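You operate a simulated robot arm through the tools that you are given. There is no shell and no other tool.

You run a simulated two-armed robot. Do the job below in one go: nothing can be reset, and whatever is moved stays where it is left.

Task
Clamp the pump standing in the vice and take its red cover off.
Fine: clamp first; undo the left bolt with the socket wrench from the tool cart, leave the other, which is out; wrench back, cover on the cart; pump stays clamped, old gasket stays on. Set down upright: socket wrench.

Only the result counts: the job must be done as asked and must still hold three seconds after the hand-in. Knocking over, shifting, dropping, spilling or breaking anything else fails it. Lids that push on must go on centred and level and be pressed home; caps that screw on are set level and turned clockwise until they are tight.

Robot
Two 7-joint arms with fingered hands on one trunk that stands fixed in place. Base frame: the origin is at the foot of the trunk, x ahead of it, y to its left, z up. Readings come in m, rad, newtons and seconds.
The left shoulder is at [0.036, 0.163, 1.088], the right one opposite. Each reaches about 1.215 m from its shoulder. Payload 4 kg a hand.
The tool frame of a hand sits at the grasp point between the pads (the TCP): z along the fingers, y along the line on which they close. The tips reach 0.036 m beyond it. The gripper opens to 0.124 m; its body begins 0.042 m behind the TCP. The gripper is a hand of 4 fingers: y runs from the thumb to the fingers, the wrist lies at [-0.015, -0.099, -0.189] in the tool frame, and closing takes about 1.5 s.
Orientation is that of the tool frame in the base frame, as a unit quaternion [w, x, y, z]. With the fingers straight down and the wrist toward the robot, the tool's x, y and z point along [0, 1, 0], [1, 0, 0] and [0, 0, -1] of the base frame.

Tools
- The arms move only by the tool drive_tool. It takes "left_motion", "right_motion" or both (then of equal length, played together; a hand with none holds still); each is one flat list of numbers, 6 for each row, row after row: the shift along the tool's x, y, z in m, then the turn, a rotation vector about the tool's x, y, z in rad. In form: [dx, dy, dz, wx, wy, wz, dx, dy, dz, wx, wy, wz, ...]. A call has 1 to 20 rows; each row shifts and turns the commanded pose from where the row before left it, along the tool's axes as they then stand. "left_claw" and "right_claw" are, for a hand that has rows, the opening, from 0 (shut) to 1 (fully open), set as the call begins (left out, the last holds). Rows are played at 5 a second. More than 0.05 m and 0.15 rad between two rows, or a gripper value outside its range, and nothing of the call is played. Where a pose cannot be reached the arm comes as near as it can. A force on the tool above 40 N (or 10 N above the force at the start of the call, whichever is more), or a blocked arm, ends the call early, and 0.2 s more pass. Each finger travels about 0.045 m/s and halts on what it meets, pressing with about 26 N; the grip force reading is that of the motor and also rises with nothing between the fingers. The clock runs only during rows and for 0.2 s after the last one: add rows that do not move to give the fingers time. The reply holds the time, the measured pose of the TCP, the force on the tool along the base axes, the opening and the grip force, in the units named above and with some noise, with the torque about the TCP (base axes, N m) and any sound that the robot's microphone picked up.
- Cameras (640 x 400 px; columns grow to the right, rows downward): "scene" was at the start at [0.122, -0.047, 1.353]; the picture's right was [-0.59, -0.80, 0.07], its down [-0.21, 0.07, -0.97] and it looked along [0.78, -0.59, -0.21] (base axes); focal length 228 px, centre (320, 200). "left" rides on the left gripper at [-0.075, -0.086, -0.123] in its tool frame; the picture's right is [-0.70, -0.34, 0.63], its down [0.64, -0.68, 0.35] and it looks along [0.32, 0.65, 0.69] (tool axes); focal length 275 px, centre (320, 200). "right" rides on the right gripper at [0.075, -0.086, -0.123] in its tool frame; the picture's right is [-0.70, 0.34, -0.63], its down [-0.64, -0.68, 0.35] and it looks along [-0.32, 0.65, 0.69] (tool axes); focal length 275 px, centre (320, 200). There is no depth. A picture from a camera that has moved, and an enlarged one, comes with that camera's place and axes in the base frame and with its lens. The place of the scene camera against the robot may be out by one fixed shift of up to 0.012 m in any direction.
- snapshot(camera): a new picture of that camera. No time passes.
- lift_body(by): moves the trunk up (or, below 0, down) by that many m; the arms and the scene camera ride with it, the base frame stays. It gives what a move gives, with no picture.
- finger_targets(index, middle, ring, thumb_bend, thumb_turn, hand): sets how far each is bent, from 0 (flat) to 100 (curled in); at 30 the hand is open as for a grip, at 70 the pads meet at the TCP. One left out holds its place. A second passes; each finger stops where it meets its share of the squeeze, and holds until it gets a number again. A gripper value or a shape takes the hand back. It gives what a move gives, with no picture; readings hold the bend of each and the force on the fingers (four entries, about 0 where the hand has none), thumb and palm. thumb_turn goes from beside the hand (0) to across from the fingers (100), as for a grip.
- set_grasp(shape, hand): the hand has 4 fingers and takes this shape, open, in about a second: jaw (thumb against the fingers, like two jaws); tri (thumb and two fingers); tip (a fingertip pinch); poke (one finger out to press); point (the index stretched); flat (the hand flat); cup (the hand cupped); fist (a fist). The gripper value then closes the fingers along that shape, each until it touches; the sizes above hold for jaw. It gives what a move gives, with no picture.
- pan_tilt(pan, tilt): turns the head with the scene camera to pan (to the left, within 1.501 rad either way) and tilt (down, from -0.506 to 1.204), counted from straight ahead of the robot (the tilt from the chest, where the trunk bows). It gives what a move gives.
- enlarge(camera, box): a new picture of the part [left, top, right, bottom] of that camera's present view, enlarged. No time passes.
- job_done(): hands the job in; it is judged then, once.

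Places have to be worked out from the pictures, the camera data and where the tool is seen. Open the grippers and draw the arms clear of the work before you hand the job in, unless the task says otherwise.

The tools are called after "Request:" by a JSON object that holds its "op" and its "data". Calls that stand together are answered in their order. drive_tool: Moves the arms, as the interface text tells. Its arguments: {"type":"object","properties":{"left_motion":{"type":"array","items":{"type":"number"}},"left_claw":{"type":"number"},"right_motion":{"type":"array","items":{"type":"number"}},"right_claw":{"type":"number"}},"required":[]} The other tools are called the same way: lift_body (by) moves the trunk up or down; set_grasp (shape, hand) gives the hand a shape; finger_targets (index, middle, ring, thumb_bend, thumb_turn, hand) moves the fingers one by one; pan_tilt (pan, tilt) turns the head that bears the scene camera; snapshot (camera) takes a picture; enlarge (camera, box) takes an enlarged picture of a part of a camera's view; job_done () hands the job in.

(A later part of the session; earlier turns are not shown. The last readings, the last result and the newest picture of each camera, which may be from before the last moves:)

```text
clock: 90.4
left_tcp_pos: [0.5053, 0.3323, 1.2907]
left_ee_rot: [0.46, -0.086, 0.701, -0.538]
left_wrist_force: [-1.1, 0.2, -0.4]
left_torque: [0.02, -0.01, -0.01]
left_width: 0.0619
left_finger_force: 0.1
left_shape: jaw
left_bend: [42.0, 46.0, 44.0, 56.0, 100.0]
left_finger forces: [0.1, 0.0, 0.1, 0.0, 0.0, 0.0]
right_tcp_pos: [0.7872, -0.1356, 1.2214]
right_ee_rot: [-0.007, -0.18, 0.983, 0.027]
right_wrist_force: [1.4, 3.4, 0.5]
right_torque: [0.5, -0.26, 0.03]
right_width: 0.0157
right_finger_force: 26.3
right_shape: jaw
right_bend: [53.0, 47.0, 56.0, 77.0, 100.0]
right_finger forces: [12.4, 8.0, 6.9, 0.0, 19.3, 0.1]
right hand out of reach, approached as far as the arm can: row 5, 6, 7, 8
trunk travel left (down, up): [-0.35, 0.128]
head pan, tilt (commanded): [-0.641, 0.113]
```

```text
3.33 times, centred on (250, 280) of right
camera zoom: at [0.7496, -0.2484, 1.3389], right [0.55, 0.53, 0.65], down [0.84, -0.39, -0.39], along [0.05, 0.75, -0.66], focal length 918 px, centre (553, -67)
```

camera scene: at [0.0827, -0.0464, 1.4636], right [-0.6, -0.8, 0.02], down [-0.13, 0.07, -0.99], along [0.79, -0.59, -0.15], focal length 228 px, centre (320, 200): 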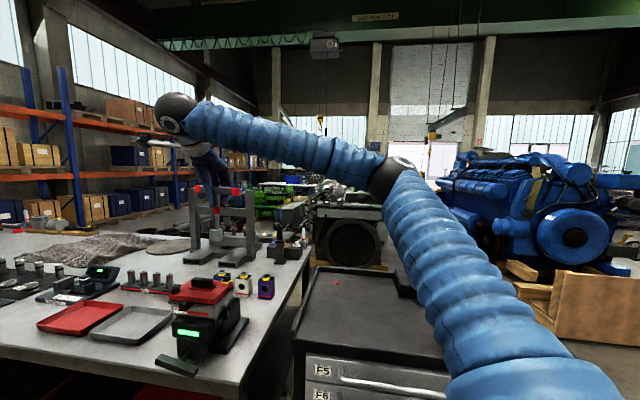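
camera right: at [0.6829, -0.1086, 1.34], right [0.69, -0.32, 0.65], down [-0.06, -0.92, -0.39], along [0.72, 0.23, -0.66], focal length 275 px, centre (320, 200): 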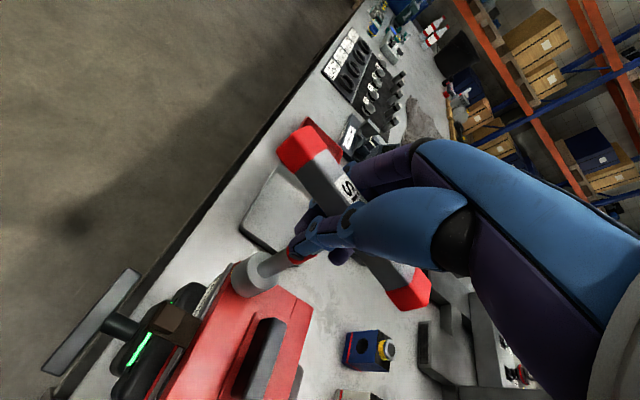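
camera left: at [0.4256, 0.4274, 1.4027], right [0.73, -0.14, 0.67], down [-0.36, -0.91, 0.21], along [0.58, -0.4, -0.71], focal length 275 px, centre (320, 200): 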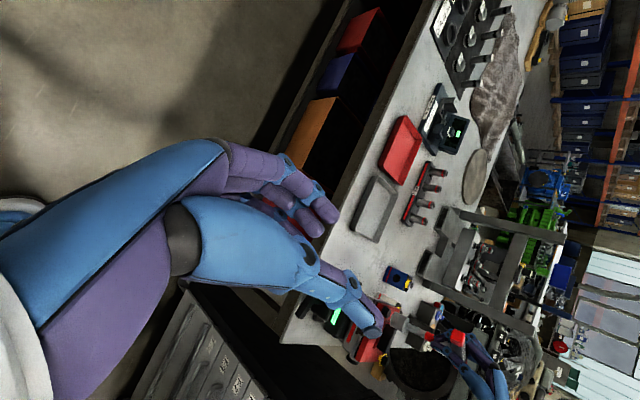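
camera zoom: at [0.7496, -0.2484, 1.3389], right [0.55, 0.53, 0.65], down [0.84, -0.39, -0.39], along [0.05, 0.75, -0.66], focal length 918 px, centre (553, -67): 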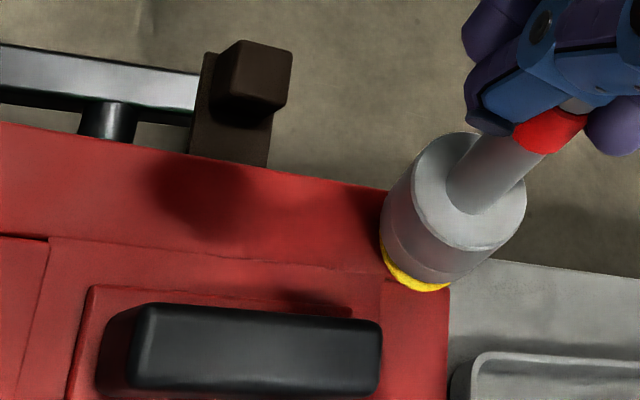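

The lean is small and the forces are nearly zero, so nothing is jammed. I lift the wrench straight up off the bolt.

Request:
{"op": "drive_tool", "data": {"right_motion": [0, 0.0005, -0.01, 0, 0, 0, 0, 0.0005, -0.01, 0, 0, 0, 0, 0.0005, -0.01, 0, 0, 0, 0, 0.0005, -0.01, 0, 0, 0]}}

Request:
{"op": "enlarge", "data": {"camera": "scene", "box": [140, 220, 210, 310]}}

Request:
{"op": "snapshot", "data": {"camera": "right"}}

```text
clock: 91.4
left_tcp_pos: [0.5043, 0.3314, 1.2902]
left_ee_rot: [0.46, -0.085, 0.701, -0.538]
left_wrist_force: [-0.1, 0.4, 0.6]
left_torque: [0.02, 0.0, 0.0]
left_width: 0.0621
left_finger_force: 0.1
left_shape: jaw
left_bend: [42.0, 46.0, 44.0, 56.0, 100.0]
left_finger forces: [0.0, 0.0, 0.0, 0.0, 0.0, 0.1]
right_tcp_pos: [0.7815, -0.1395, 1.2591]
right_ee_rot: [-0.008, -0.179, 0.983, 0.027]
right_wrist_force: [-0.2, 0.5, -3.3]
right_torque: [-0.07, 0.07, -0.01]
right_width: 0.0137
right_finger_force: 26.1
right_shape: jaw
right_bend: [52.0, 50.0, 56.0, 77.0, 100.0]
right_finger forces: [16.1, 6.4, 0.4, 0.1, 18.2, 0.1]
right hand out of reach, approached as far as the arm can: row 3
trunk travel left (down, up): [-0.35, 0.128]
head pan, tilt (commanded): [-0.641, 0.113]
```

```text
4.44 times, centred on (175, 265) of scene
camera zoom: at [0.0822, -0.0466, 1.4636], right [-0.6, -0.8, 0.02], down [-0.13, 0.07, -0.99], along [0.79, -0.59, -0.15], focal length 1015 px, centre (964, -89)
```

zoom: 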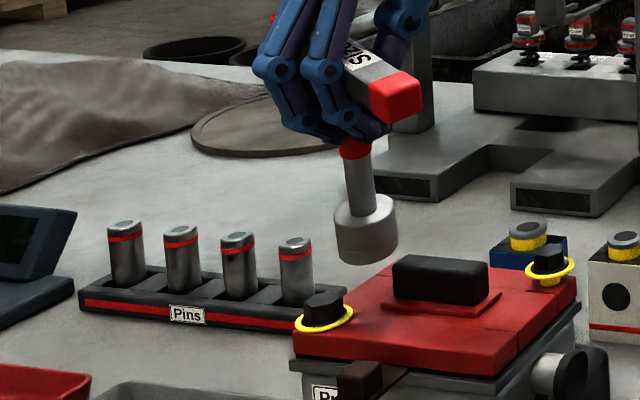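

```text
taken
camera right: at [0.7446, -0.2524, 1.3778], right [0.55, 0.53, 0.65], down [0.83, -0.39, -0.39], along [0.05, 0.75, -0.66], focal length 275 px, centre (320, 200)
```

right: 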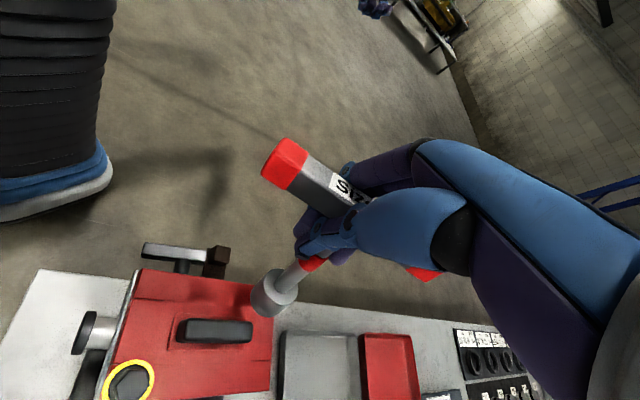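

Both bolts now show the yellow ring — the left bolt is undone and the wrench is clear. I raise it and turn the hand back clockwise in free air.

Request:
{"op": "drive_tool", "data": {"right_motion": [0, 0.002, -0.04, 0, 0, 0, 0, 0.002, -0.04, 0, 0, 0, 0, 0.002, -0.04, 0, 0, 0, 0, 0, 0, -0.0006, -0.008, 0.1436, 0, 0, 0, -0.0006, -0.008, 0.1436, 0, 0, 0, -0.0006, -0.008, 0.1436, 0, 0, 0, -0.0006, -0.008, 0.1436, 0, 0, 0, -0.0006, -0.008, 0.1436, 0, 0, 0, -0.0006, -0.008, 0.1436, 0, 0, 0, -0.0006, -0.008, 0.1436, 0, 0, 0, -0.0006, -0.008, 0.1436, 0, 0, 0, -0.0006, -0.008, 0.1436, 0, 0, 0, -0.0006, -0.008, 0.1436, 0, 0, 0, -0.0006, -0.008, 0.1436, 0, 0, 0, 0, 0, 0]}}

Request:
{"op": "snapshot", "data": {"camera": "scene"}}

```text
clock: 94.6
left_tcp_pos: [0.5057, 0.3323, 1.2907]
left_ee_rot: [0.46, -0.086, 0.701, -0.538]
left_wrist_force: [0.3, 0.4, -1.0]
left_torque: [0.0, 0.0, 0.01]
left_width: 0.0622
left_finger_force: 0.0
left_shape: jaw
left_bend: [42.0, 46.0, 44.0, 56.0, 100.0]
left_finger forces: [0.0, 0.1, 0.0, 0.1, 0.1, 0.0]
right_tcp_pos: [0.7692, -0.159, 1.3386]
right_ee_rot: [0.014, 0.574, 0.818, 0.023]
right_wrist_force: [0.2, -0.5, -3.4]
right_torque: [0.07, 0.05, 0.04]
right_width: 0.0136
right_finger_force: 25.9
right_shape: jaw
right_bend: [52.0, 50.0, 56.0, 77.0, 100.0]
right_finger forces: [16.2, 5.7, 0.6, 0.0, 18.1, 0.0]
right hand out of reach, approached as far as the arm can: row 1, 2, 3
trunk travel left (down, up): [-0.35, 0.128]
head pan, tilt (commanded): [-0.641, 0.113]
```

```text
taken
camera scene: at [0.0825, -0.047, 1.4635], right [-0.6, -0.8, 0.02], down [-0.13, 0.07, -0.99], along [0.79, -0.59, -0.15], focal length 228 px, centre (320, 200)
```

scene: 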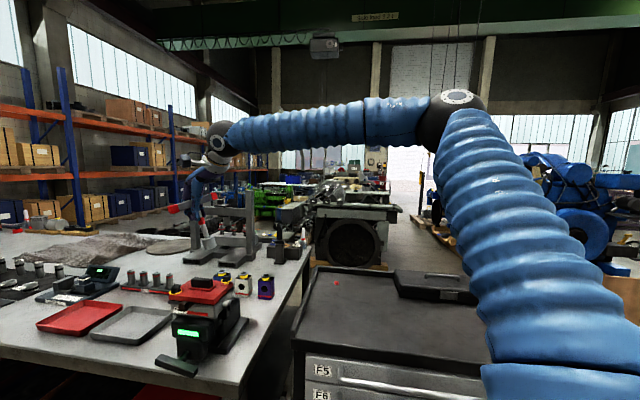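

I carry the wrench back toward the cart and yaw the hand to its −45° pick-up orientation on the way.

Request:
{"op": "drive_tool", "data": {"right_motion": [-0.036, -0.0183, -0.01, 0, 0, 0, -0.036, -0.0183, -0.01, 0, 0, 0, -0.036, -0.0183, -0.01, 0, 0, 0, -0.036, -0.0183, -0.01, 0, 0, 0, -0.036, -0.0183, -0.01, 0, 0, 0, -0.036, -0.0183, -0.01, 0, 0, 0, 0, 0, 0, -0.0006, -0.0079, 0.1418, 0, 0, 0, -0.0006, -0.0079, 0.1418, 0, 0, 0, -0.0006, -0.0079, 0.1418, 0, 0, 0, -0.0006, -0.0079, 0.1418, 0, 0, 0, -0.0006, -0.0079, 0.1418, 0, 0, 0, -0.0006, -0.0079, 0.1418, 0, 0, 0, -0.0006, -0.0079, 0.1418, 0, 0, 0, -0.0006, -0.0079, 0.1418, 0, 0, 0, 0, 0, 0]}}

Request:
{"op": "snapshot", "data": {"camera": "right"}}

Request:
{"op": "enlarge", "data": {"camera": "scene", "box": [240, 150, 360, 290]}}

```text
clock: 97.8
left_tcp_pos: [0.5051, 0.3322, 1.291]
left_ee_rot: [0.46, -0.084, 0.702, -0.538]
left_wrist_force: [0.1, 0.2, 0.0]
left_torque: [0.0, -0.02, -0.02]
left_width: 0.0622
left_finger_force: 0.0
left_shape: jaw
left_bend: [42.0, 46.0, 44.0, 56.0, 100.0]
left_finger forces: [0.1, 0.0, 0.0, 0.0, 0.0, 0.0]
right_tcp_pos: [0.7349, -0.4014, 1.3922]
right_ee_rot: [0.025, 0.924, 0.382, 0.011]
right_wrist_force: [-0.4, 0.3, -3.3]
right_torque: [0.08, 0.06, -0.01]
right_width: 0.0137
right_finger_force: 26.0
right_shape: jaw
right_bend: [53.0, 50.0, 56.0, 77.0, 100.0]
right_finger forces: [16.2, 5.5, 0.8, 0.0, 18.0, 0.0]
trunk travel left (down, up): [-0.35, 0.128]
head pan, tilt (commanded): [-0.641, 0.113]
```

```text
taken
camera right: at [0.7236, -0.2829, 1.5107], right [-0.28, -0.71, 0.65], down [-0.92, 0.01, -0.38], along [0.26, -0.71, -0.66], focal length 275 px, centre (320, 200)
```

right: 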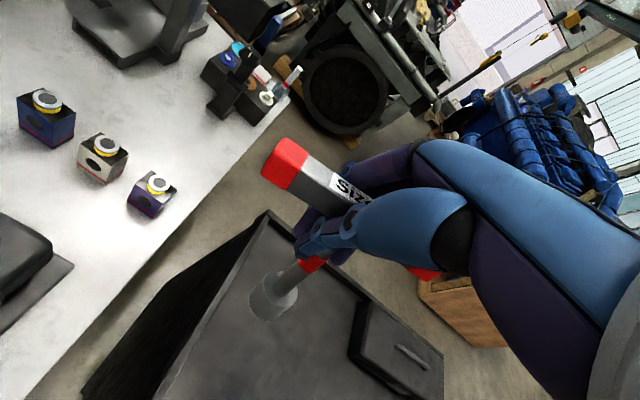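

```text
2.86 times, centred on (300, 220) of scene
camera zoom: at [0.0818, -0.047, 1.4636], right [-0.6, -0.8, 0.02], down [-0.13, 0.07, -0.99], along [0.79, -0.59, -0.15], focal length 653 px, centre (377, 143)
```

zoom: 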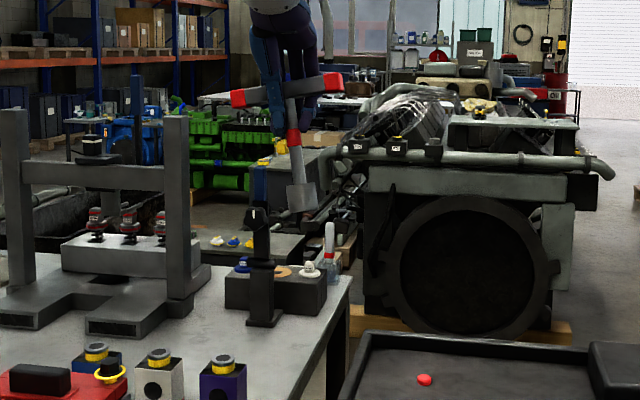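

The wrench has swung ~11° within the grip (bottom toward −x of the tool). I zoom to measure so I can level it by tilting the hand.

Request:
{"op": "enlarge", "data": {"camera": "right", "box": [230, 230, 350, 330]}}

Request:
{"op": "enlarge", "data": {"camera": "scene", "box": [260, 150, 330, 240]}}

```text
4.00 times, centred on (290, 280) of right
camera zoom: at [0.7236, -0.2829, 1.5107], right [-0.28, -0.71, 0.65], down [-0.92, 0.01, -0.38], along [0.26, -0.71, -0.66], focal length 1101 px, centre (440, -120)
```

zoom: 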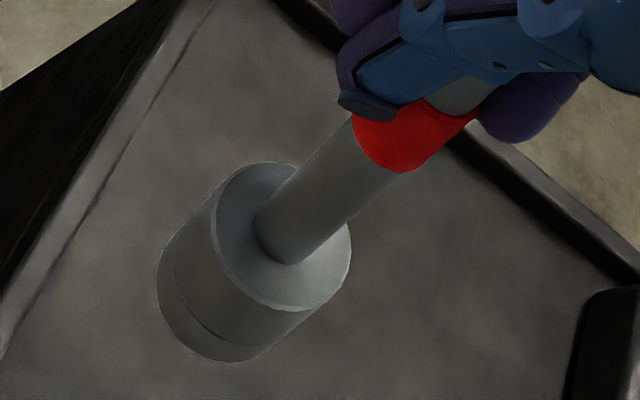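

```text
4.44 times, centred on (295, 195) of scene
camera zoom: at [0.0818, -0.047, 1.4636], right [-0.6, -0.8, 0.02], down [-0.13, 0.07, -0.99], along [0.79, -0.59, -0.15], focal length 1015 px, centre (431, 222)
```

zoom: 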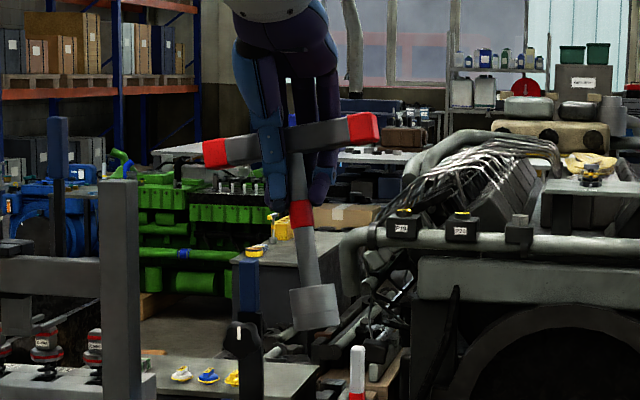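

The bottom of the wrench leans about 9° toward −y and 8° toward −x of the tool. I tilt the hand to bring the wrench vertical again.

Request:
{"op": "drive_tool", "data": {"right_motion": [0, 0, 0, -0.08, 0.07, 0, 0, 0, 0, -0.08, 0.07, 0, 0, 0, 0, 0, 0, 0]}}

Request:
{"op": "snapshot", "data": {"camera": "right"}}

Request:
{"op": "enlarge", "data": {"camera": "scene", "box": [260, 150, 330, 240]}}

```text
clock: 98.6
left_tcp_pos: [0.5062, 0.3337, 1.2919]
left_ee_rot: [0.461, -0.086, 0.701, -0.537]
left_wrist_force: [0.3, 0.1, -0.1]
left_torque: [-0.01, 0.0, 0.0]
left_width: 0.062
left_finger_force: 0.1
left_shape: jaw
left_bend: [42.0, 46.0, 44.0, 56.0, 100.0]
left_finger forces: [0.1, 0.0, 0.0, 0.1, 0.1, 0.0]
right_tcp_pos: [0.737, -0.3998, 1.3912]
right_ee_rot: [0.073, 0.916, 0.381, 0.106]
right_wrist_force: [0.9, -0.2, -2.4]
right_torque: [0.09, 0.01, 0.04]
right_width: 0.0137
right_finger_force: 26.1
right_shape: jaw
right_bend: [53.0, 50.0, 56.0, 77.0, 100.0]
right_finger forces: [16.1, 5.4, 0.9, 0.0, 18.2, 0.0]
trunk travel left (down, up): [-0.35, 0.128]
head pan, tilt (commanded): [-0.641, 0.113]
```

```text
taken
camera right: at [0.6993, -0.2798, 1.5019], right [-0.41, -0.7, 0.59], down [-0.82, 0.0, -0.57], along [0.4, -0.71, -0.58], focal length 275 px, centre (320, 200)
```

right: 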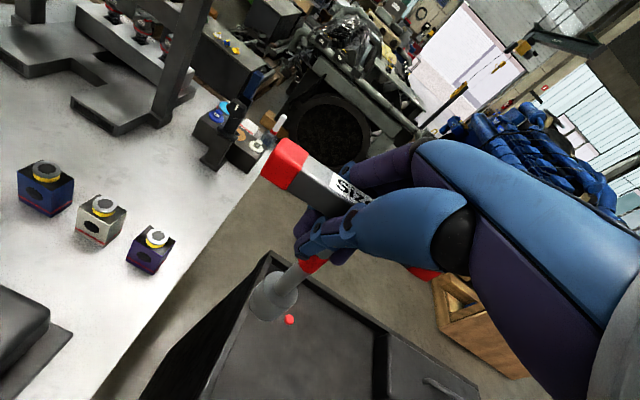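

```text
4.44 times, centred on (295, 195) of scene
camera zoom: at [0.0827, -0.0464, 1.4636], right [-0.6, -0.8, 0.02], down [-0.13, 0.07, -0.99], along [0.79, -0.59, -0.15], focal length 1015 px, centre (431, 222)
```

zoom: 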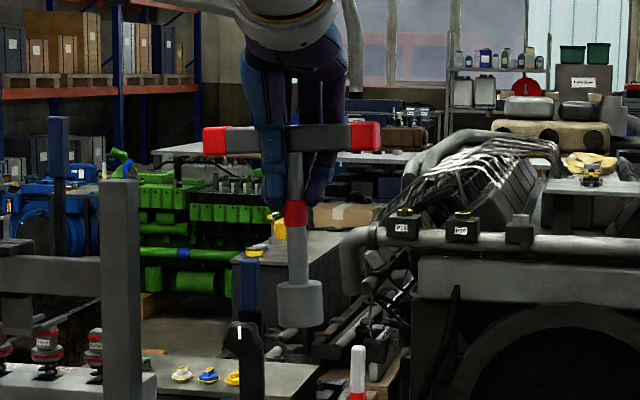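

The wrench hangs vertical again. I move it over the red peg (socket target [0.749,-0.650]) and lower to ~12 cm above the cart.

Request:
{"op": "drive_tool", "data": {"right_motion": [-0.0298, 0.0304, 0.0025, 0, 0, 0, -0.0298, 0.0304, 0.0025, 0, 0, 0, -0.0298, 0.0304, 0.0025, 0, 0, 0, -0.0298, 0.0304, 0.0025, 0, 0, 0, -0.0298, 0.0304, 0.0025, 0, 0, 0, -0.0065, -0.01, 0.0452, 0, 0, 0, -0.0065, -0.01, 0.0452, 0, 0, 0, -0.0065, -0.01, 0.0452, 0, 0, 0, 0, 0, 0, 0, 0, 0]}}

Request:
{"op": "snapshot", "data": {"camera": "right"}}

Request:
{"op": "enlarge", "data": {"camera": "scene", "box": [290, 200, 370, 300]}}

```text
clock: 100.6
left_tcp_pos: [0.505, 0.3325, 1.2911]
left_ee_rot: [0.461, -0.086, 0.701, -0.537]
left_wrist_force: [0.8, 0.3, 0.2]
left_torque: [0.01, -0.01, 0.01]
left_width: 0.062
left_finger_force: 0.0
left_shape: jaw
left_bend: [42.0, 46.0, 44.0, 56.0, 100.0]
left_finger forces: [0.0, 0.0, 0.0, 0.0, 0.0, 0.0]
right_tcp_pos: [0.7391, -0.6126, 1.2505]
right_ee_rot: [0.072, 0.916, 0.38, 0.107]
right_wrist_force: [-0.3, 0.1, -3.2]
right_torque: [0.07, 0.04, 0.03]
right_width: 0.0132
right_finger_force: 26.0
right_shape: jaw
right_bend: [53.0, 50.0, 56.0, 77.0, 100.0]
right_finger forces: [15.9, 5.1, 0.9, 0.1, 17.9, 0.0]
trunk travel left (down, up): [-0.35, 0.128]
head pan, tilt (commanded): [-0.641, 0.113]
```

```text
taken
camera right: at [0.7022, -0.4936, 1.3622], right [-0.41, -0.7, 0.59], down [-0.82, 0.0, -0.57], along [0.4, -0.71, -0.57], focal length 275 px, centre (320, 200)
```

right: 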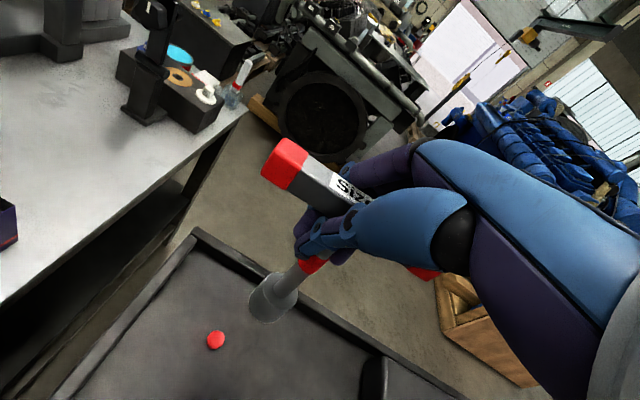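

```text
4.00 times, centred on (330, 250) of scene
camera zoom: at [0.0813, -0.0463, 1.4638], right [-0.6, -0.8, 0.02], down [-0.13, 0.07, -0.99], along [0.79, -0.59, -0.15], focal length 914 px, centre (280, 0)
```

zoom: 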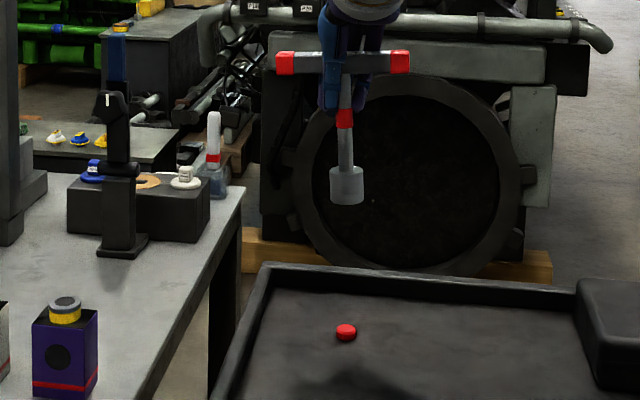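

Peg measured again at [0.749,-0.652], socket bottom at about [0.747,-0.650]. I lower 10 cm with a 2 mm correction and check.

Request:
{"op": "drive_tool", "data": {"right_motion": [-0.0051, -0.0067, 0.0323, 0, 0, 0, -0.0051, -0.0067, 0.0323, 0, 0, 0, -0.0051, -0.0067, 0.0323, 0, 0, 0, 0, 0, 0, 0, 0, 0]}}

Request:
{"op": "enlarge", "data": {"camera": "right", "box": [190, 230, 350, 350]}}

Request:
{"op": "enlarge", "data": {"camera": "scene", "box": [310, 230, 370, 300]}}

```text
clock: 101.6
left_tcp_pos: [0.5049, 0.3327, 1.2909]
left_ee_rot: [0.461, -0.086, 0.701, -0.538]
left_wrist_force: [1.0, -0.1, -0.7]
left_torque: [0.02, 0.01, 0.01]
left_width: 0.0621
left_finger_force: 0.1
left_shape: jaw
left_bend: [42.0, 46.0, 44.0, 56.0, 100.0]
left_finger forces: [0.0, 0.1, 0.0, 0.0, 0.0, 0.1]
right_tcp_pos: [0.7398, -0.6162, 1.1513]
right_ee_rot: [0.072, 0.916, 0.381, 0.107]
right_wrist_force: [-0.5, -0.5, -3.1]
right_torque: [0.07, 0.03, 0.01]
right_width: 0.0134
right_finger_force: 25.8
right_shape: jaw
right_bend: [53.0, 50.0, 56.0, 77.0, 100.0]
right_finger forces: [15.7, 4.9, 0.8, 0.1, 17.8, 0.1]
trunk travel left (down, up): [-0.35, 0.128]
head pan, tilt (commanded): [-0.641, 0.113]
```

```text
3.33 times, centred on (270, 290) of right
camera zoom: at [0.7024, -0.4961, 1.2616], right [-0.41, -0.7, 0.59], down [-0.82, 0.0, -0.57], along [0.4, -0.71, -0.57], focal length 918 px, centre (487, -100)
```

zoom: 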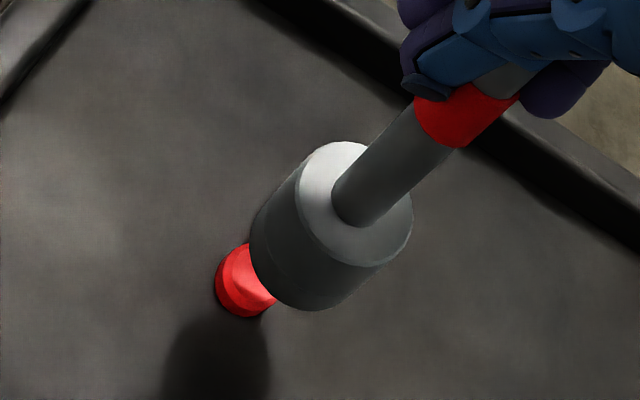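

```text
5.71 times, centred on (340, 265) of scene
camera zoom: at [0.0815, -0.0463, 1.4637], right [-0.6, -0.8, 0.02], down [-0.13, 0.07, -0.99], along [0.79, -0.59, -0.15], focal length 1306 px, centre (206, -171)
```

zoom: 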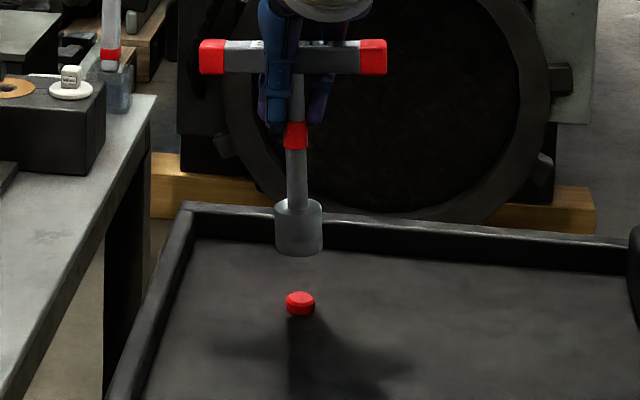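

Nearly over the peg; I apply a 5 mm correction as both views suggest, lower 2 cm and re-check.

Request:
{"op": "drive_tool", "data": {"right_motion": [-0.0008, 0.0056, 0.0011, 0, 0, 0, -0.0014, -0.0022, 0.0097, 0, 0, 0, -0.0014, -0.0022, 0.0097, 0, 0, 0, 0, 0, 0, 0, 0, 0]}}

Request:
{"op": "enlarge", "data": {"camera": "right", "box": [190, 230, 350, 350]}}

Request:
{"op": "enlarge", "data": {"camera": "scene", "box": [310, 230, 370, 300]}}

```text
clock: 102.6
left_tcp_pos: [0.5053, 0.3329, 1.2918]
left_ee_rot: [0.461, -0.085, 0.701, -0.538]
left_wrist_force: [-0.4, -0.2, 0.2]
left_torque: [0.01, -0.02, 0.03]
left_width: 0.062
left_finger_force: 0.0
left_shape: jaw
left_bend: [42.0, 46.0, 44.0, 56.0, 100.0]
left_finger forces: [0.0, 0.0, 0.0, 0.0, 0.1, 0.0]
right_tcp_pos: [0.7447, -0.6209, 1.1326]
right_ee_rot: [0.073, 0.915, 0.381, 0.107]
right_wrist_force: [0.2, 0.3, -3.2]
right_torque: [0.05, 0.06, 0.0]
right_width: 0.0132
right_finger_force: 26.0
right_shape: jaw
right_bend: [53.0, 50.0, 56.0, 77.0, 100.0]
right_finger forces: [15.6, 5.1, 0.8, 0.1, 17.8, 0.1]
trunk travel left (down, up): [-0.35, 0.128]
head pan, tilt (commanded): [-0.641, 0.113]
```

```text
3.33 times, centred on (270, 290) of right
camera zoom: at [0.7068, -0.5005, 1.242], right [-0.41, -0.7, 0.59], down [-0.82, 0.0, -0.57], along [0.4, -0.71, -0.58], focal length 918 px, centre (487, -100)
```

zoom: 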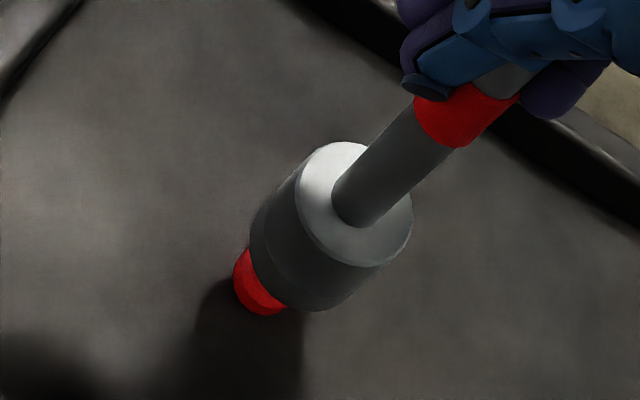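

```text
5.71 times, centred on (340, 265) of scene
camera zoom: at [0.0819, -0.0466, 1.4636], right [-0.6, -0.8, 0.02], down [-0.13, 0.07, -0.99], along [0.79, -0.59, -0.15], focal length 1306 px, centre (206, -171)
```

zoom: 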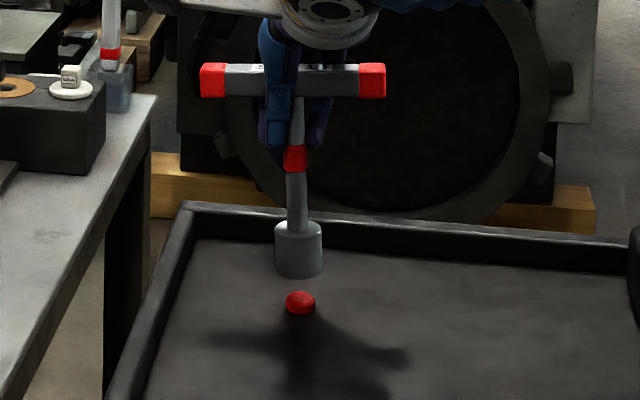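

Both views show the socket concentric with the peg, gap ~19 mm. I lower in small steps over it.

Request:
{"op": "drive_tool", "data": {"right_motion": [-0.0011, -0.0017, 0.0077, 0, 0, 0, -0.0011, -0.0017, 0.0077, 0, 0, 0, -0.0006, -0.0009, 0.0039, 0, 0, 0, 0, 0, 0, 0, 0, 0]}}

Request:
{"op": "enlarge", "data": {"camera": "right", "box": [190, 230, 350, 350]}}

Request:
{"op": "enlarge", "data": {"camera": "scene", "box": [310, 230, 370, 300]}}

```text
clock: 103.6
left_tcp_pos: [0.5056, 0.3317, 1.2906]
left_ee_rot: [0.461, -0.086, 0.701, -0.537]
left_wrist_force: [-0.3, 0.2, 0.0]
left_torque: [0.02, -0.02, 0.02]
left_width: 0.0623
left_finger_force: 0.0
left_shape: jaw
left_bend: [42.0, 46.0, 44.0, 56.0, 100.0]
left_finger forces: [0.0, 0.0, 0.0, 0.1, 0.1, 0.0]
right_tcp_pos: [0.7437, -0.6198, 1.1104]
right_ee_rot: [0.072, 0.916, 0.381, 0.106]
right_wrist_force: [0.9, 0.0, -4.0]
right_torque: [0.08, 0.02, 0.0]
right_width: 0.0135
right_finger_force: 25.9
right_shape: jaw
right_bend: [53.0, 50.0, 56.0, 77.0, 100.0]
right_finger forces: [15.6, 4.9, 0.8, 0.0, 17.8, 0.0]
trunk travel left (down, up): [-0.35, 0.128]
head pan, tilt (commanded): [-0.641, 0.113]
```

```text
3.33 times, centred on (270, 290) of right
camera zoom: at [0.7059, -0.4998, 1.222], right [-0.41, -0.7, 0.59], down [-0.82, 0.0, -0.57], along [0.4, -0.71, -0.58], focal length 918 px, centre (487, -100)
```

zoom: 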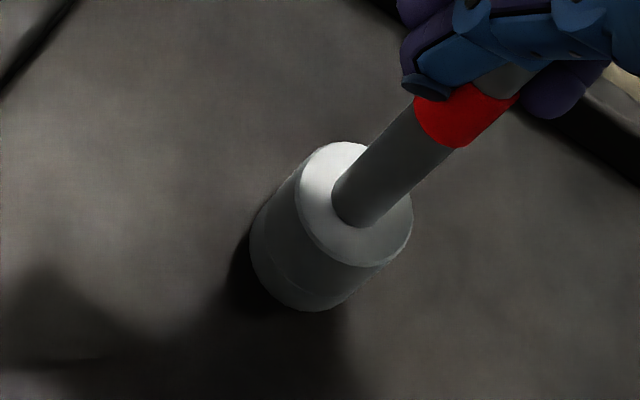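

```text
5.71 times, centred on (340, 265) of scene
camera zoom: at [0.0822, -0.0467, 1.4636], right [-0.6, -0.8, 0.02], down [-0.13, 0.07, -0.99], along [0.79, -0.59, -0.15], focal length 1306 px, centre (206, -171)
```

zoom: 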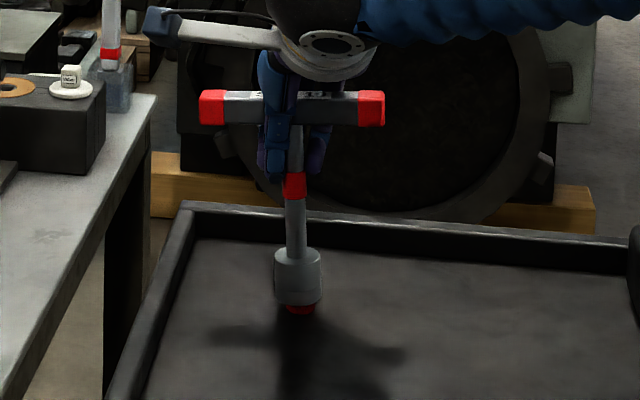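

The peg is entering the socket without contact force. I lower the last ~8 mm in small steps.

Request:
{"op": "drive_tool", "data": {"right_motion": [-0.0006, -0.0004, 0.0039, 0, 0, 0, -0.0006, -0.0009, 0.0029, 0, 0, 0, 0, 0, 0, 0, 0, 0]}}

Request:
{"op": "enlarge", "data": {"camera": "scene", "box": [310, 230, 370, 300]}}

```text
clock: 104.4
left_tcp_pos: [0.5048, 0.3311, 1.2913]
left_ee_rot: [0.461, -0.086, 0.701, -0.537]
left_wrist_force: [0.2, 0.3, 0.6]
left_torque: [0.0, -0.05, 0.04]
left_width: 0.062
left_finger_force: 0.0
left_shape: jaw
left_bend: [42.0, 46.0, 44.0, 56.0, 100.0]
left_finger forces: [0.1, 0.0, 0.1, 0.1, 0.0, 0.0]
right_tcp_pos: [0.7437, -0.6202, 1.1036]
right_ee_rot: [0.073, 0.916, 0.381, 0.106]
right_wrist_force: [-0.9, 0.2, -2.4]
right_torque: [0.08, 0.02, -0.03]
right_width: 0.0133
right_finger_force: 26.2
right_shape: jaw
right_bend: [53.0, 50.0, 56.0, 77.0, 100.0]
right_finger forces: [15.6, 4.8, 0.8, 0.0, 17.8, 0.0]
trunk travel left (down, up): [-0.35, 0.128]
head pan, tilt (commanded): [-0.641, 0.113]
```

```text
5.71 times, centred on (340, 265) of scene
camera zoom: at [0.0822, -0.0468, 1.4636], right [-0.6, -0.8, 0.02], down [-0.13, 0.07, -0.99], along [0.79, -0.59, -0.15], focal length 1306 px, centre (206, -171)
```

zoom: 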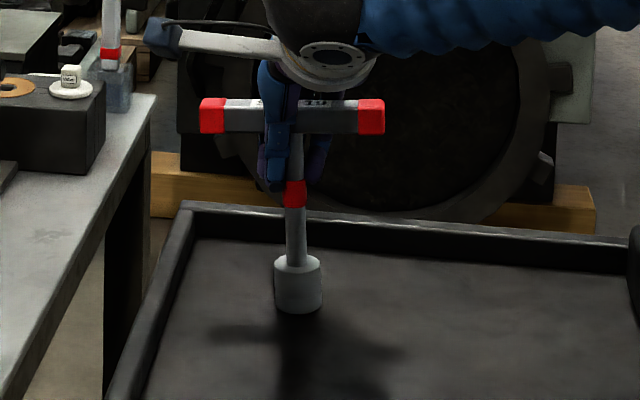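

The peg is inside the socket. I lower 2 mm at a time until the base touches the cart.

Request:
{"op": "drive_tool", "data": {"right_motion": [-0.0003, -0.0004, 0.0019, 0, 0, 0, 0, 0, 0, 0, 0, 0]}}

```text
clock: 105.0
left_tcp_pos: [0.5061, 0.3319, 1.2911]
left_ee_rot: [0.461, -0.086, 0.701, -0.537]
left_wrist_force: [-0.2, -0.2, 0.6]
left_torque: [-0.01, -0.03, -0.03]
left_width: 0.0619
left_finger_force: 0.1
left_shape: jaw
left_bend: [42.0, 46.0, 44.0, 56.0, 100.0]
left_finger forces: [0.0, 0.1, 0.0, 0.0, 0.0, 0.0]
right_tcp_pos: [0.7446, -0.6203, 1.102]
right_ee_rot: [0.072, 0.916, 0.381, 0.106]
right_wrist_force: [-0.4, -0.7, -2.1]
right_torque: [0.0, -0.03, -0.01]
right_width: 0.0136
right_finger_force: 26.1
right_shape: jaw
right_bend: [53.0, 50.0, 56.0, 77.0, 100.0]
right_finger forces: [15.4, 5.5, 1.0, 0.1, 18.2, 0.0]
trunk travel left (down, up): [-0.35, 0.128]
head pan, tilt (commanded): [-0.641, 0.113]
```

First touch shows in the torque. One more small step.

Request:
{"op": "drive_tool", "data": {"right_motion": [-0.0003, -0.0004, 0.0019, 0, 0, 0, 0, 0, 0, 0, 0, 0]}}

Request:
{"op": "enlarge", "data": {"camera": "scene", "box": [310, 230, 370, 300]}}

Request:
{"op": "enlarge", "data": {"camera": "right", "box": [190, 200, 390, 350]}}

```text
clock: 105.6
left_tcp_pos: [0.5059, 0.333, 1.2911]
left_ee_rot: [0.46, -0.086, 0.701, -0.538]
left_wrist_force: [0.0, -0.4, 0.3]
left_torque: [-0.01, -0.01, 0.0]
left_width: 0.062
left_finger_force: 0.0
left_shape: jaw
left_bend: [42.0, 46.0, 44.0, 56.0, 100.0]
left_finger forces: [0.1, 0.0, 0.1, 0.0, 0.1, 0.1]
right_tcp_pos: [0.7433, -0.6207, 1.1009]
right_ee_rot: [0.072, 0.916, 0.381, 0.107]
right_wrist_force: [-0.1, -0.8, -0.5]
right_torque: [-0.12, -0.06, 0.0]
right_width: 0.0134
right_finger_force: 26.3
right_shape: jaw
right_bend: [53.0, 50.0, 56.0, 77.0, 100.0]
right_finger forces: [15.3, 5.6, 1.5, 0.0, 17.8, 0.0]
trunk travel left (down, up): [-0.35, 0.128]
head pan, tilt (commanded): [-0.641, 0.113]
```

```text
5.71 times, centred on (340, 265) of scene
camera zoom: at [0.082, -0.0467, 1.4636], right [-0.6, -0.8, 0.02], down [-0.13, 0.07, -0.99], along [0.79, -0.59, -0.15], focal length 1306 px, centre (206, -171)
```

zoom: 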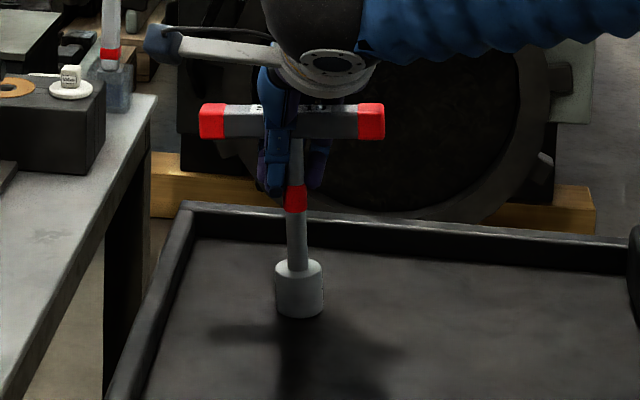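

```text
2.67 times, centred on (290, 275) of right
camera zoom: at [0.7062, -0.5007, 1.2114], right [-0.41, -0.7, 0.59], down [-0.82, 0.0, -0.57], along [0.4, -0.71, -0.57], focal length 734 px, centre (400, 0)
```

zoom: 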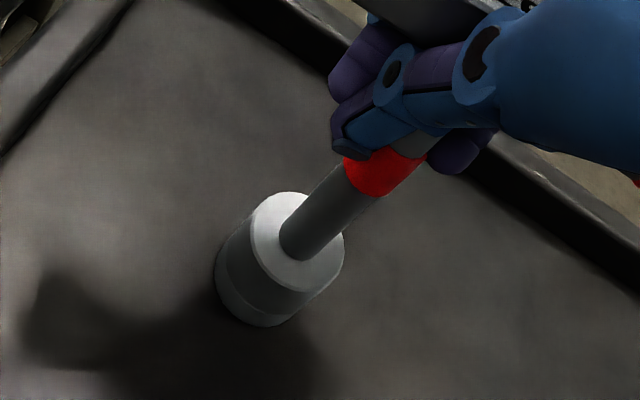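

The base rests on the cart (weight mostly taken) with ~3.5° lean along the bar. I rotate the hand about the base to bring it upright and settle it.

Request:
{"op": "drive_tool", "data": {"right_motion": [-0.004, 0, 0, 0, 0.03, 0, -0.004, 0, 0, 0, 0.03, 0, 0, 0, 0.001, 0, 0, 0, 0, 0, 0, 0, 0, 0]}}

Request:
{"op": "enlarge", "data": {"camera": "scene", "box": [310, 230, 370, 300]}}

Request:
{"op": "enlarge", "data": {"camera": "right", "box": [190, 200, 390, 350]}}

```text
clock: 106.6
left_tcp_pos: [0.5042, 0.3337, 1.2914]
left_ee_rot: [0.461, -0.085, 0.701, -0.538]
left_wrist_force: [0.4, -0.1, 0.1]
left_torque: [-0.03, 0.0, 0.0]
left_width: 0.0622
left_finger_force: 0.0
left_shape: jaw
left_bend: [42.0, 46.0, 44.0, 56.0, 100.0]
left_finger forces: [0.0, 0.1, 0.0, 0.0, 0.0, 0.1]
right_tcp_pos: [0.7371, -0.6251, 1.0994]
right_ee_rot: [0.061, 0.912, 0.383, 0.135]
right_wrist_force: [0.6, 0.2, 10.6]
right_torque: [-0.3, -0.32, -0.01]
right_width: 0.0135
right_finger_force: 26.7
right_shape: jaw
right_bend: [52.0, 50.0, 56.0, 77.0, 100.0]
right_finger forces: [16.6, 5.7, 1.7, 0.0, 17.4, 0.0]
trunk travel left (down, up): [-0.35, 0.128]
head pan, tilt (commanded): [-0.641, 0.113]
```

```text
5.71 times, centred on (340, 265) of scene
camera zoom: at [0.081, -0.0462, 1.4638], right [-0.6, -0.8, 0.02], down [-0.13, 0.07, -0.99], along [0.79, -0.59, -0.15], focal length 1306 px, centre (206, -171)
```

zoom: 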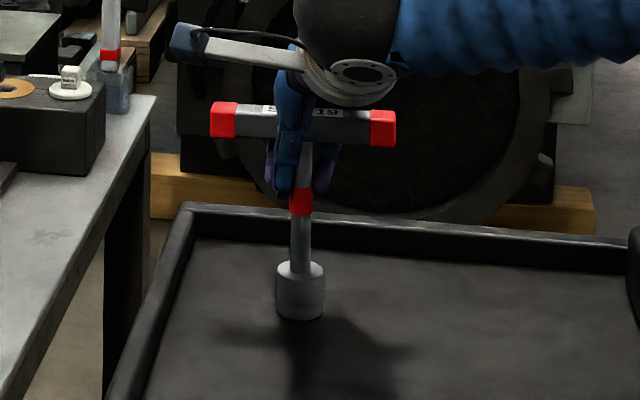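

```text
2.67 times, centred on (290, 275) of right
camera zoom: at [0.6941, -0.5107, 1.2134], right [-0.42, -0.73, 0.54], down [-0.8, 0.01, -0.61], along [0.43, -0.69, -0.59], focal length 734 px, centre (400, 0)
```

zoom: 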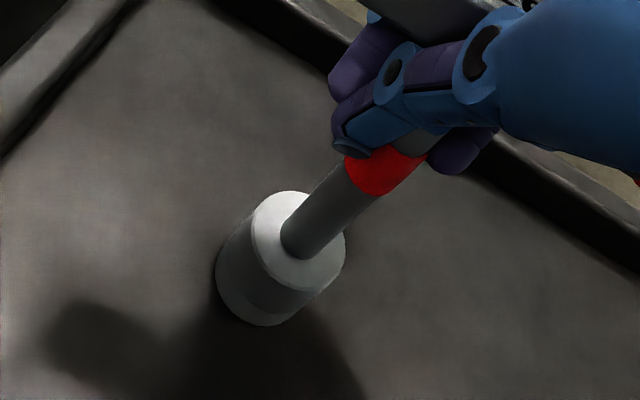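

Upright now, pressed with ~10 N. I relax the press a little, then open only the middle and ring fingers, leaving thumb and index pinching the shaft.

Request:
{"op": "drive_tool", "data": {"right_motion": [0, 0, -0.0012, 0, 0, 0, 0, 0, 0, 0, 0, 0]}}

Request:
{"op": "finger_targets", "data": {"hand": "right", "middle": 25, "ring": 25}}

Request:
{"op": "enlarge", "data": {"camera": "scene", "box": [310, 230, 370, 300]}}

Request:
{"op": "enlarge", "data": {"camera": "right", "box": [190, 150, 430, 330]}}

```text
clock: 107.2
left_tcp_pos: [0.5049, 0.3329, 1.2902]
left_ee_rot: [0.46, -0.086, 0.701, -0.538]
left_wrist_force: [-1.2, -0.1, 0.2]
left_torque: [-0.01, 0.01, 0.0]
left_width: 0.0619
left_finger_force: 0.0
left_shape: jaw
left_bend: [42.0, 46.0, 44.0, 56.0, 100.0]
left_finger forces: [0.0, 0.0, 0.0, 0.0, 0.0, 0.0]
right_tcp_pos: [0.7369, -0.6244, 1.0996]
right_ee_rot: [0.06, 0.912, 0.383, 0.134]
right_wrist_force: [-0.2, -1.0, 10.6]
right_torque: [-0.26, -0.34, 0.0]
right_width: 0.0136
right_finger_force: 26.0
right_shape: jaw
right_bend: [52.0, 50.0, 56.0, 77.0, 100.0]
right_finger forces: [16.5, 5.9, 1.4, 0.1, 17.4, 0.1]
trunk travel left (down, up): [-0.35, 0.128]
head pan, tilt (commanded): [-0.641, 0.113]
```

```text
clock: 108.2
left_tcp_pos: [0.5056, 0.3334, 1.291]
left_ee_rot: [0.46, -0.086, 0.701, -0.538]
left_wrist_force: [0.0, -0.6, 0.4]
left_torque: [-0.01, -0.01, -0.02]
left_width: 0.062
left_finger_force: 0.0
left_shape: jaw
left_bend: [42.0, 46.0, 44.0, 56.0, 100.0]
left_finger forces: [0.0, 0.0, 0.0, 0.1, 0.1, 0.0]
right_tcp_pos: [0.7371, -0.624, 1.0988]
right_ee_rot: [0.06, 0.912, 0.383, 0.134]
right_wrist_force: [-1.7, 0.7, 6.4]
right_torque: [-0.08, -0.11, -0.02]
right_width: 0.0
right_finger_force: 17.6
right_shape: fingers
right_bend: [52.0, 25.0, 25.0, 77.0, 100.0]
right_finger forces: [18.9, 0.1, 0.0, 0.0, 15.7, 0.0]
trunk travel left (down, up): [-0.35, 0.128]
head pan, tilt (commanded): [-0.641, 0.113]
```

```text
5.71 times, centred on (340, 265) of scene
camera zoom: at [0.0813, -0.0461, 1.4637], right [-0.6, -0.8, 0.02], down [-0.13, 0.07, -0.99], along [0.79, -0.59, -0.15], focal length 1306 px, centre (206, -171)
```

zoom: 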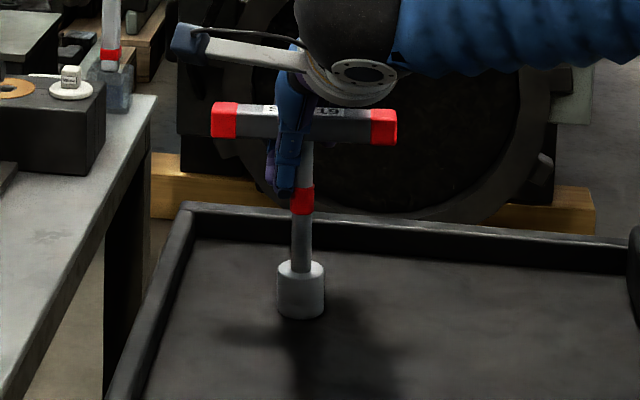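

```text
2.22 times, centred on (310, 240) of right
camera zoom: at [0.6936, -0.5106, 1.2132], right [-0.42, -0.73, 0.54], down [-0.8, 0.01, -0.6], along [0.43, -0.69, -0.59], focal length 612 px, centre (342, 111)
```

zoom: 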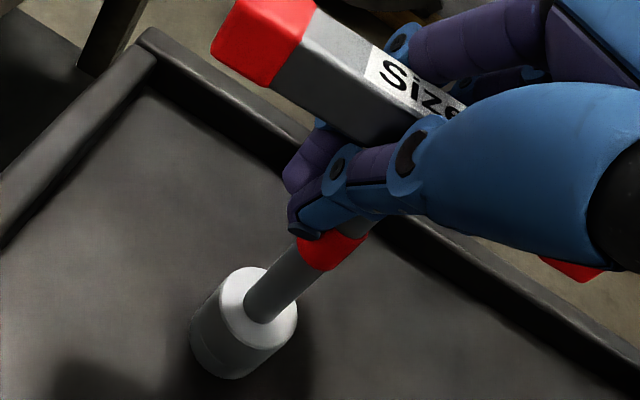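

Thumb and index alone hold the shaft; the wrench stays upright. I now ease both open a little so the wrench is free but still caged.

Request:
{"op": "finger_targets", "data": {"hand": "right", "index": 44, "thumb_bend": 66}}

Request:
{"op": "enlarge", "data": {"camera": "scene", "box": [310, 230, 370, 300]}}

Request:
{"op": "enlarge", "data": {"camera": "right", "box": [190, 150, 430, 330]}}

```text
clock: 109.2
left_tcp_pos: [0.5053, 0.3331, 1.2907]
left_ee_rot: [0.46, -0.085, 0.702, -0.538]
left_wrist_force: [0.1, -0.2, -0.6]
left_torque: [0.0, -0.01, 0.03]
left_width: 0.0621
left_finger_force: 0.0
left_shape: jaw
left_bend: [42.0, 46.0, 44.0, 56.0, 100.0]
left_finger forces: [0.0, 0.0, 0.0, 0.0, 0.0, 0.0]
right_tcp_pos: [0.7374, -0.6258, 1.0993]
right_ee_rot: [0.06, 0.912, 0.383, 0.134]
right_wrist_force: [0.9, 0.9, 0.3]
right_torque: [-0.01, -0.01, 0.0]
right_width: 0.0465
right_finger_force: 0.1
right_shape: fingers
right_bend: [44.0, 25.0, 25.0, 66.0, 100.0]
right_finger forces: [0.0, 0.1, 0.1, 0.0, 0.1, 0.0]
trunk travel left (down, up): [-0.35, 0.128]
head pan, tilt (commanded): [-0.641, 0.113]
```

```text
5.71 times, centred on (340, 265) of scene
camera zoom: at [0.0818, -0.0465, 1.4636], right [-0.6, -0.8, 0.02], down [-0.13, 0.07, -0.99], along [0.79, -0.59, -0.15], focal length 1306 px, centre (206, -171)
```

zoom: 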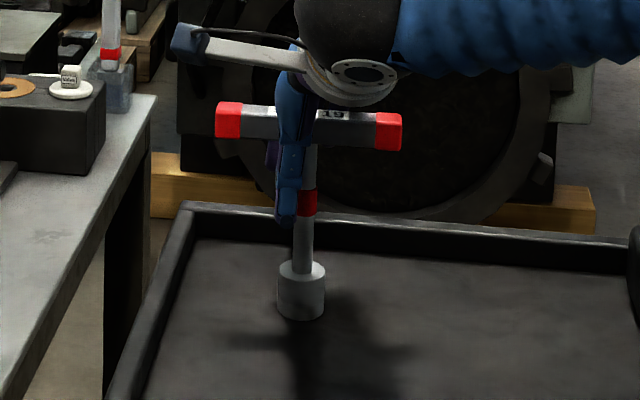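

```text
2.22 times, centred on (310, 240) of right
camera zoom: at [0.694, -0.511, 1.2128], right [-0.42, -0.73, 0.54], down [-0.8, 0.01, -0.6], along [0.43, -0.69, -0.59], focal length 612 px, centre (342, 111)
```

zoom: 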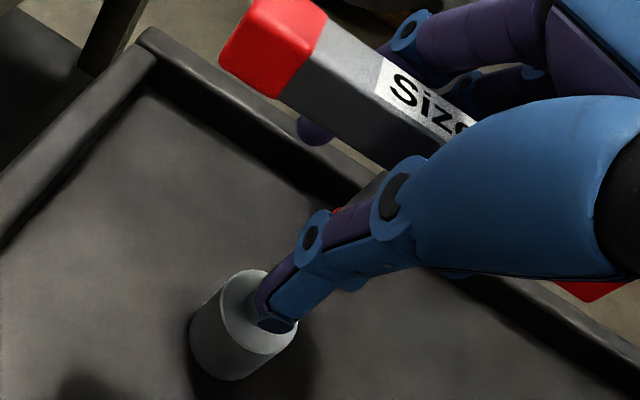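

All finger forces are zero and the wrench stands by itself. I open thumb and index fully.

Request:
{"op": "finger_targets", "data": {"hand": "right", "index": 25, "thumb_bend": 25}}

Request:
{"op": "enlarge", "data": {"camera": "scene", "box": [310, 230, 370, 300]}}

Request:
{"op": "enlarge", "data": {"camera": "right", "box": [190, 150, 430, 330]}}

```text
clock: 110.2
left_tcp_pos: [0.5064, 0.3331, 1.2908]
left_ee_rot: [0.46, -0.086, 0.701, -0.538]
left_wrist_force: [-0.6, 0.7, 0.5]
left_torque: [0.04, 0.02, 0.0]
left_width: 0.0622
left_finger_force: 0.0
left_shape: jaw
left_bend: [42.0, 46.0, 44.0, 56.0, 100.0]
left_finger forces: [0.1, 0.1, 0.0, 0.0, 0.0, 0.1]
right_tcp_pos: [0.7373, -0.6255, 1.099]
right_ee_rot: [0.061, 0.912, 0.384, 0.135]
right_wrist_force: [1.2, -0.1, 0.0]
right_torque: [0.02, 0.01, 0.02]
right_width: 0.1321
right_finger_force: 0.0
right_shape: fingers
right_bend: [25.0, 25.0, 25.0, 25.0, 100.0]
right_finger forces: [0.1, 0.1, 0.0, 0.1, 0.0, 0.0]
trunk travel left (down, up): [-0.35, 0.128]
head pan, tilt (commanded): [-0.641, 0.113]
```

```text
5.71 times, centred on (340, 265) of scene
camera zoom: at [0.0819, -0.0466, 1.4636], right [-0.6, -0.8, 0.02], down [-0.13, 0.07, -0.99], along [0.79, -0.59, -0.15], focal length 1306 px, centre (206, -171)
```

zoom: 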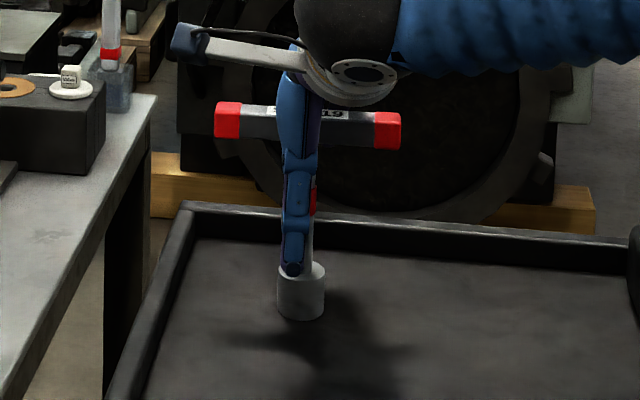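

```text
2.22 times, centred on (310, 240) of right
camera zoom: at [0.6941, -0.511, 1.2127], right [-0.42, -0.73, 0.54], down [-0.8, 0.01, -0.6], along [0.43, -0.69, -0.59], focal length 612 px, centre (342, 111)
```

zoom: 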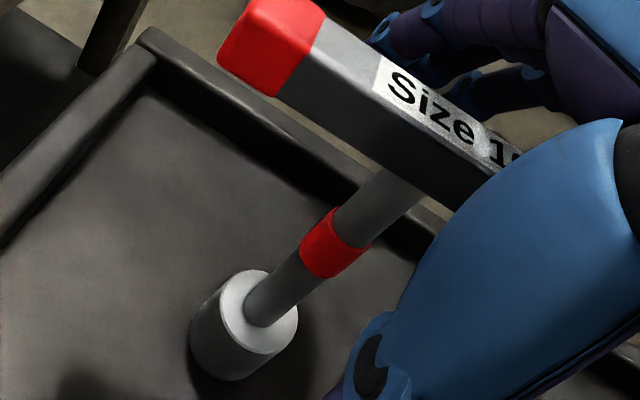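

The wrench stands free on its peg. I raise the hand straight up between, slowly at first.

Request:
{"op": "drive_tool", "data": {"right_motion": [0.004, 0.0043, -0.0192, 0, 0, 0, 0.004, 0.0043, -0.0192, 0, 0, 0, 0.004, 0.0043, -0.0192, 0, 0, 0]}}

Request:
{"op": "enlarge", "data": {"camera": "scene", "box": [310, 200, 370, 300]}}

Request:
{"op": "snapshot", "data": {"camera": "right"}}

```text
clock: 111.0
left_tcp_pos: [0.5052, 0.333, 1.2912]
left_ee_rot: [0.461, -0.086, 0.701, -0.538]
left_wrist_force: [0.6, 0.2, -0.4]
left_torque: [-0.02, 0.02, 0.02]
left_width: 0.0622
left_finger_force: 0.1
left_shape: jaw
left_bend: [42.0, 46.0, 44.0, 56.0, 100.0]
left_finger forces: [0.1, 0.1, 0.0, 0.0, 0.0, 0.0]
right_tcp_pos: [0.7365, -0.6256, 1.1599]
right_ee_rot: [0.06, 0.912, 0.383, 0.134]
right_wrist_force: [0.1, 0.9, 0.4]
right_torque: [0.02, -0.02, -0.01]
right_width: 0.1322
right_finger_force: 0.0
right_shape: fingers
right_bend: [25.0, 25.0, 25.0, 25.0, 100.0]
right_finger forces: [0.0, 0.0, 0.0, 0.0, 0.0, 0.0]
trunk travel left (down, up): [-0.35, 0.128]
head pan, tilt (commanded): [-0.641, 0.113]
```

```text
4.00 times, centred on (340, 250) of scene
camera zoom: at [0.0816, -0.0463, 1.4637], right [-0.6, -0.8, 0.02], down [-0.13, 0.07, -0.99], along [0.79, -0.59, -0.15], focal length 914 px, centre (240, 0)
```

zoom: 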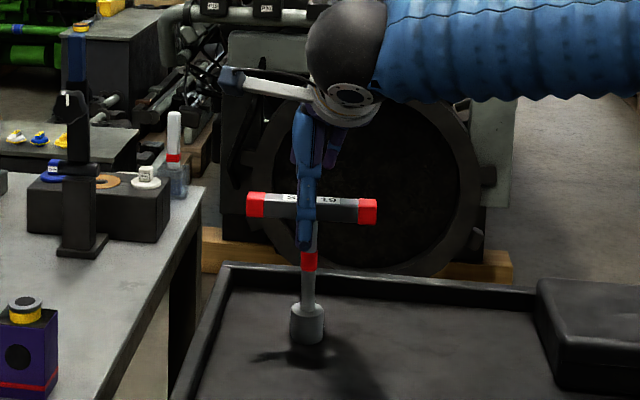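

```text
taken
camera right: at [0.6931, -0.511, 1.274], right [-0.42, -0.73, 0.54], down [-0.8, 0.01, -0.6], along [0.43, -0.68, -0.59], focal length 275 px, centre (320, 200)
```

right: 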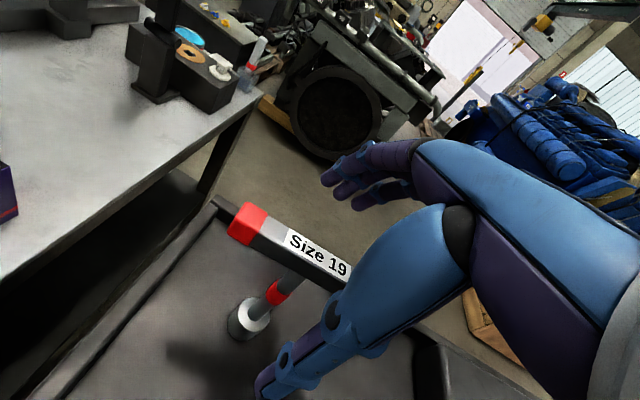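

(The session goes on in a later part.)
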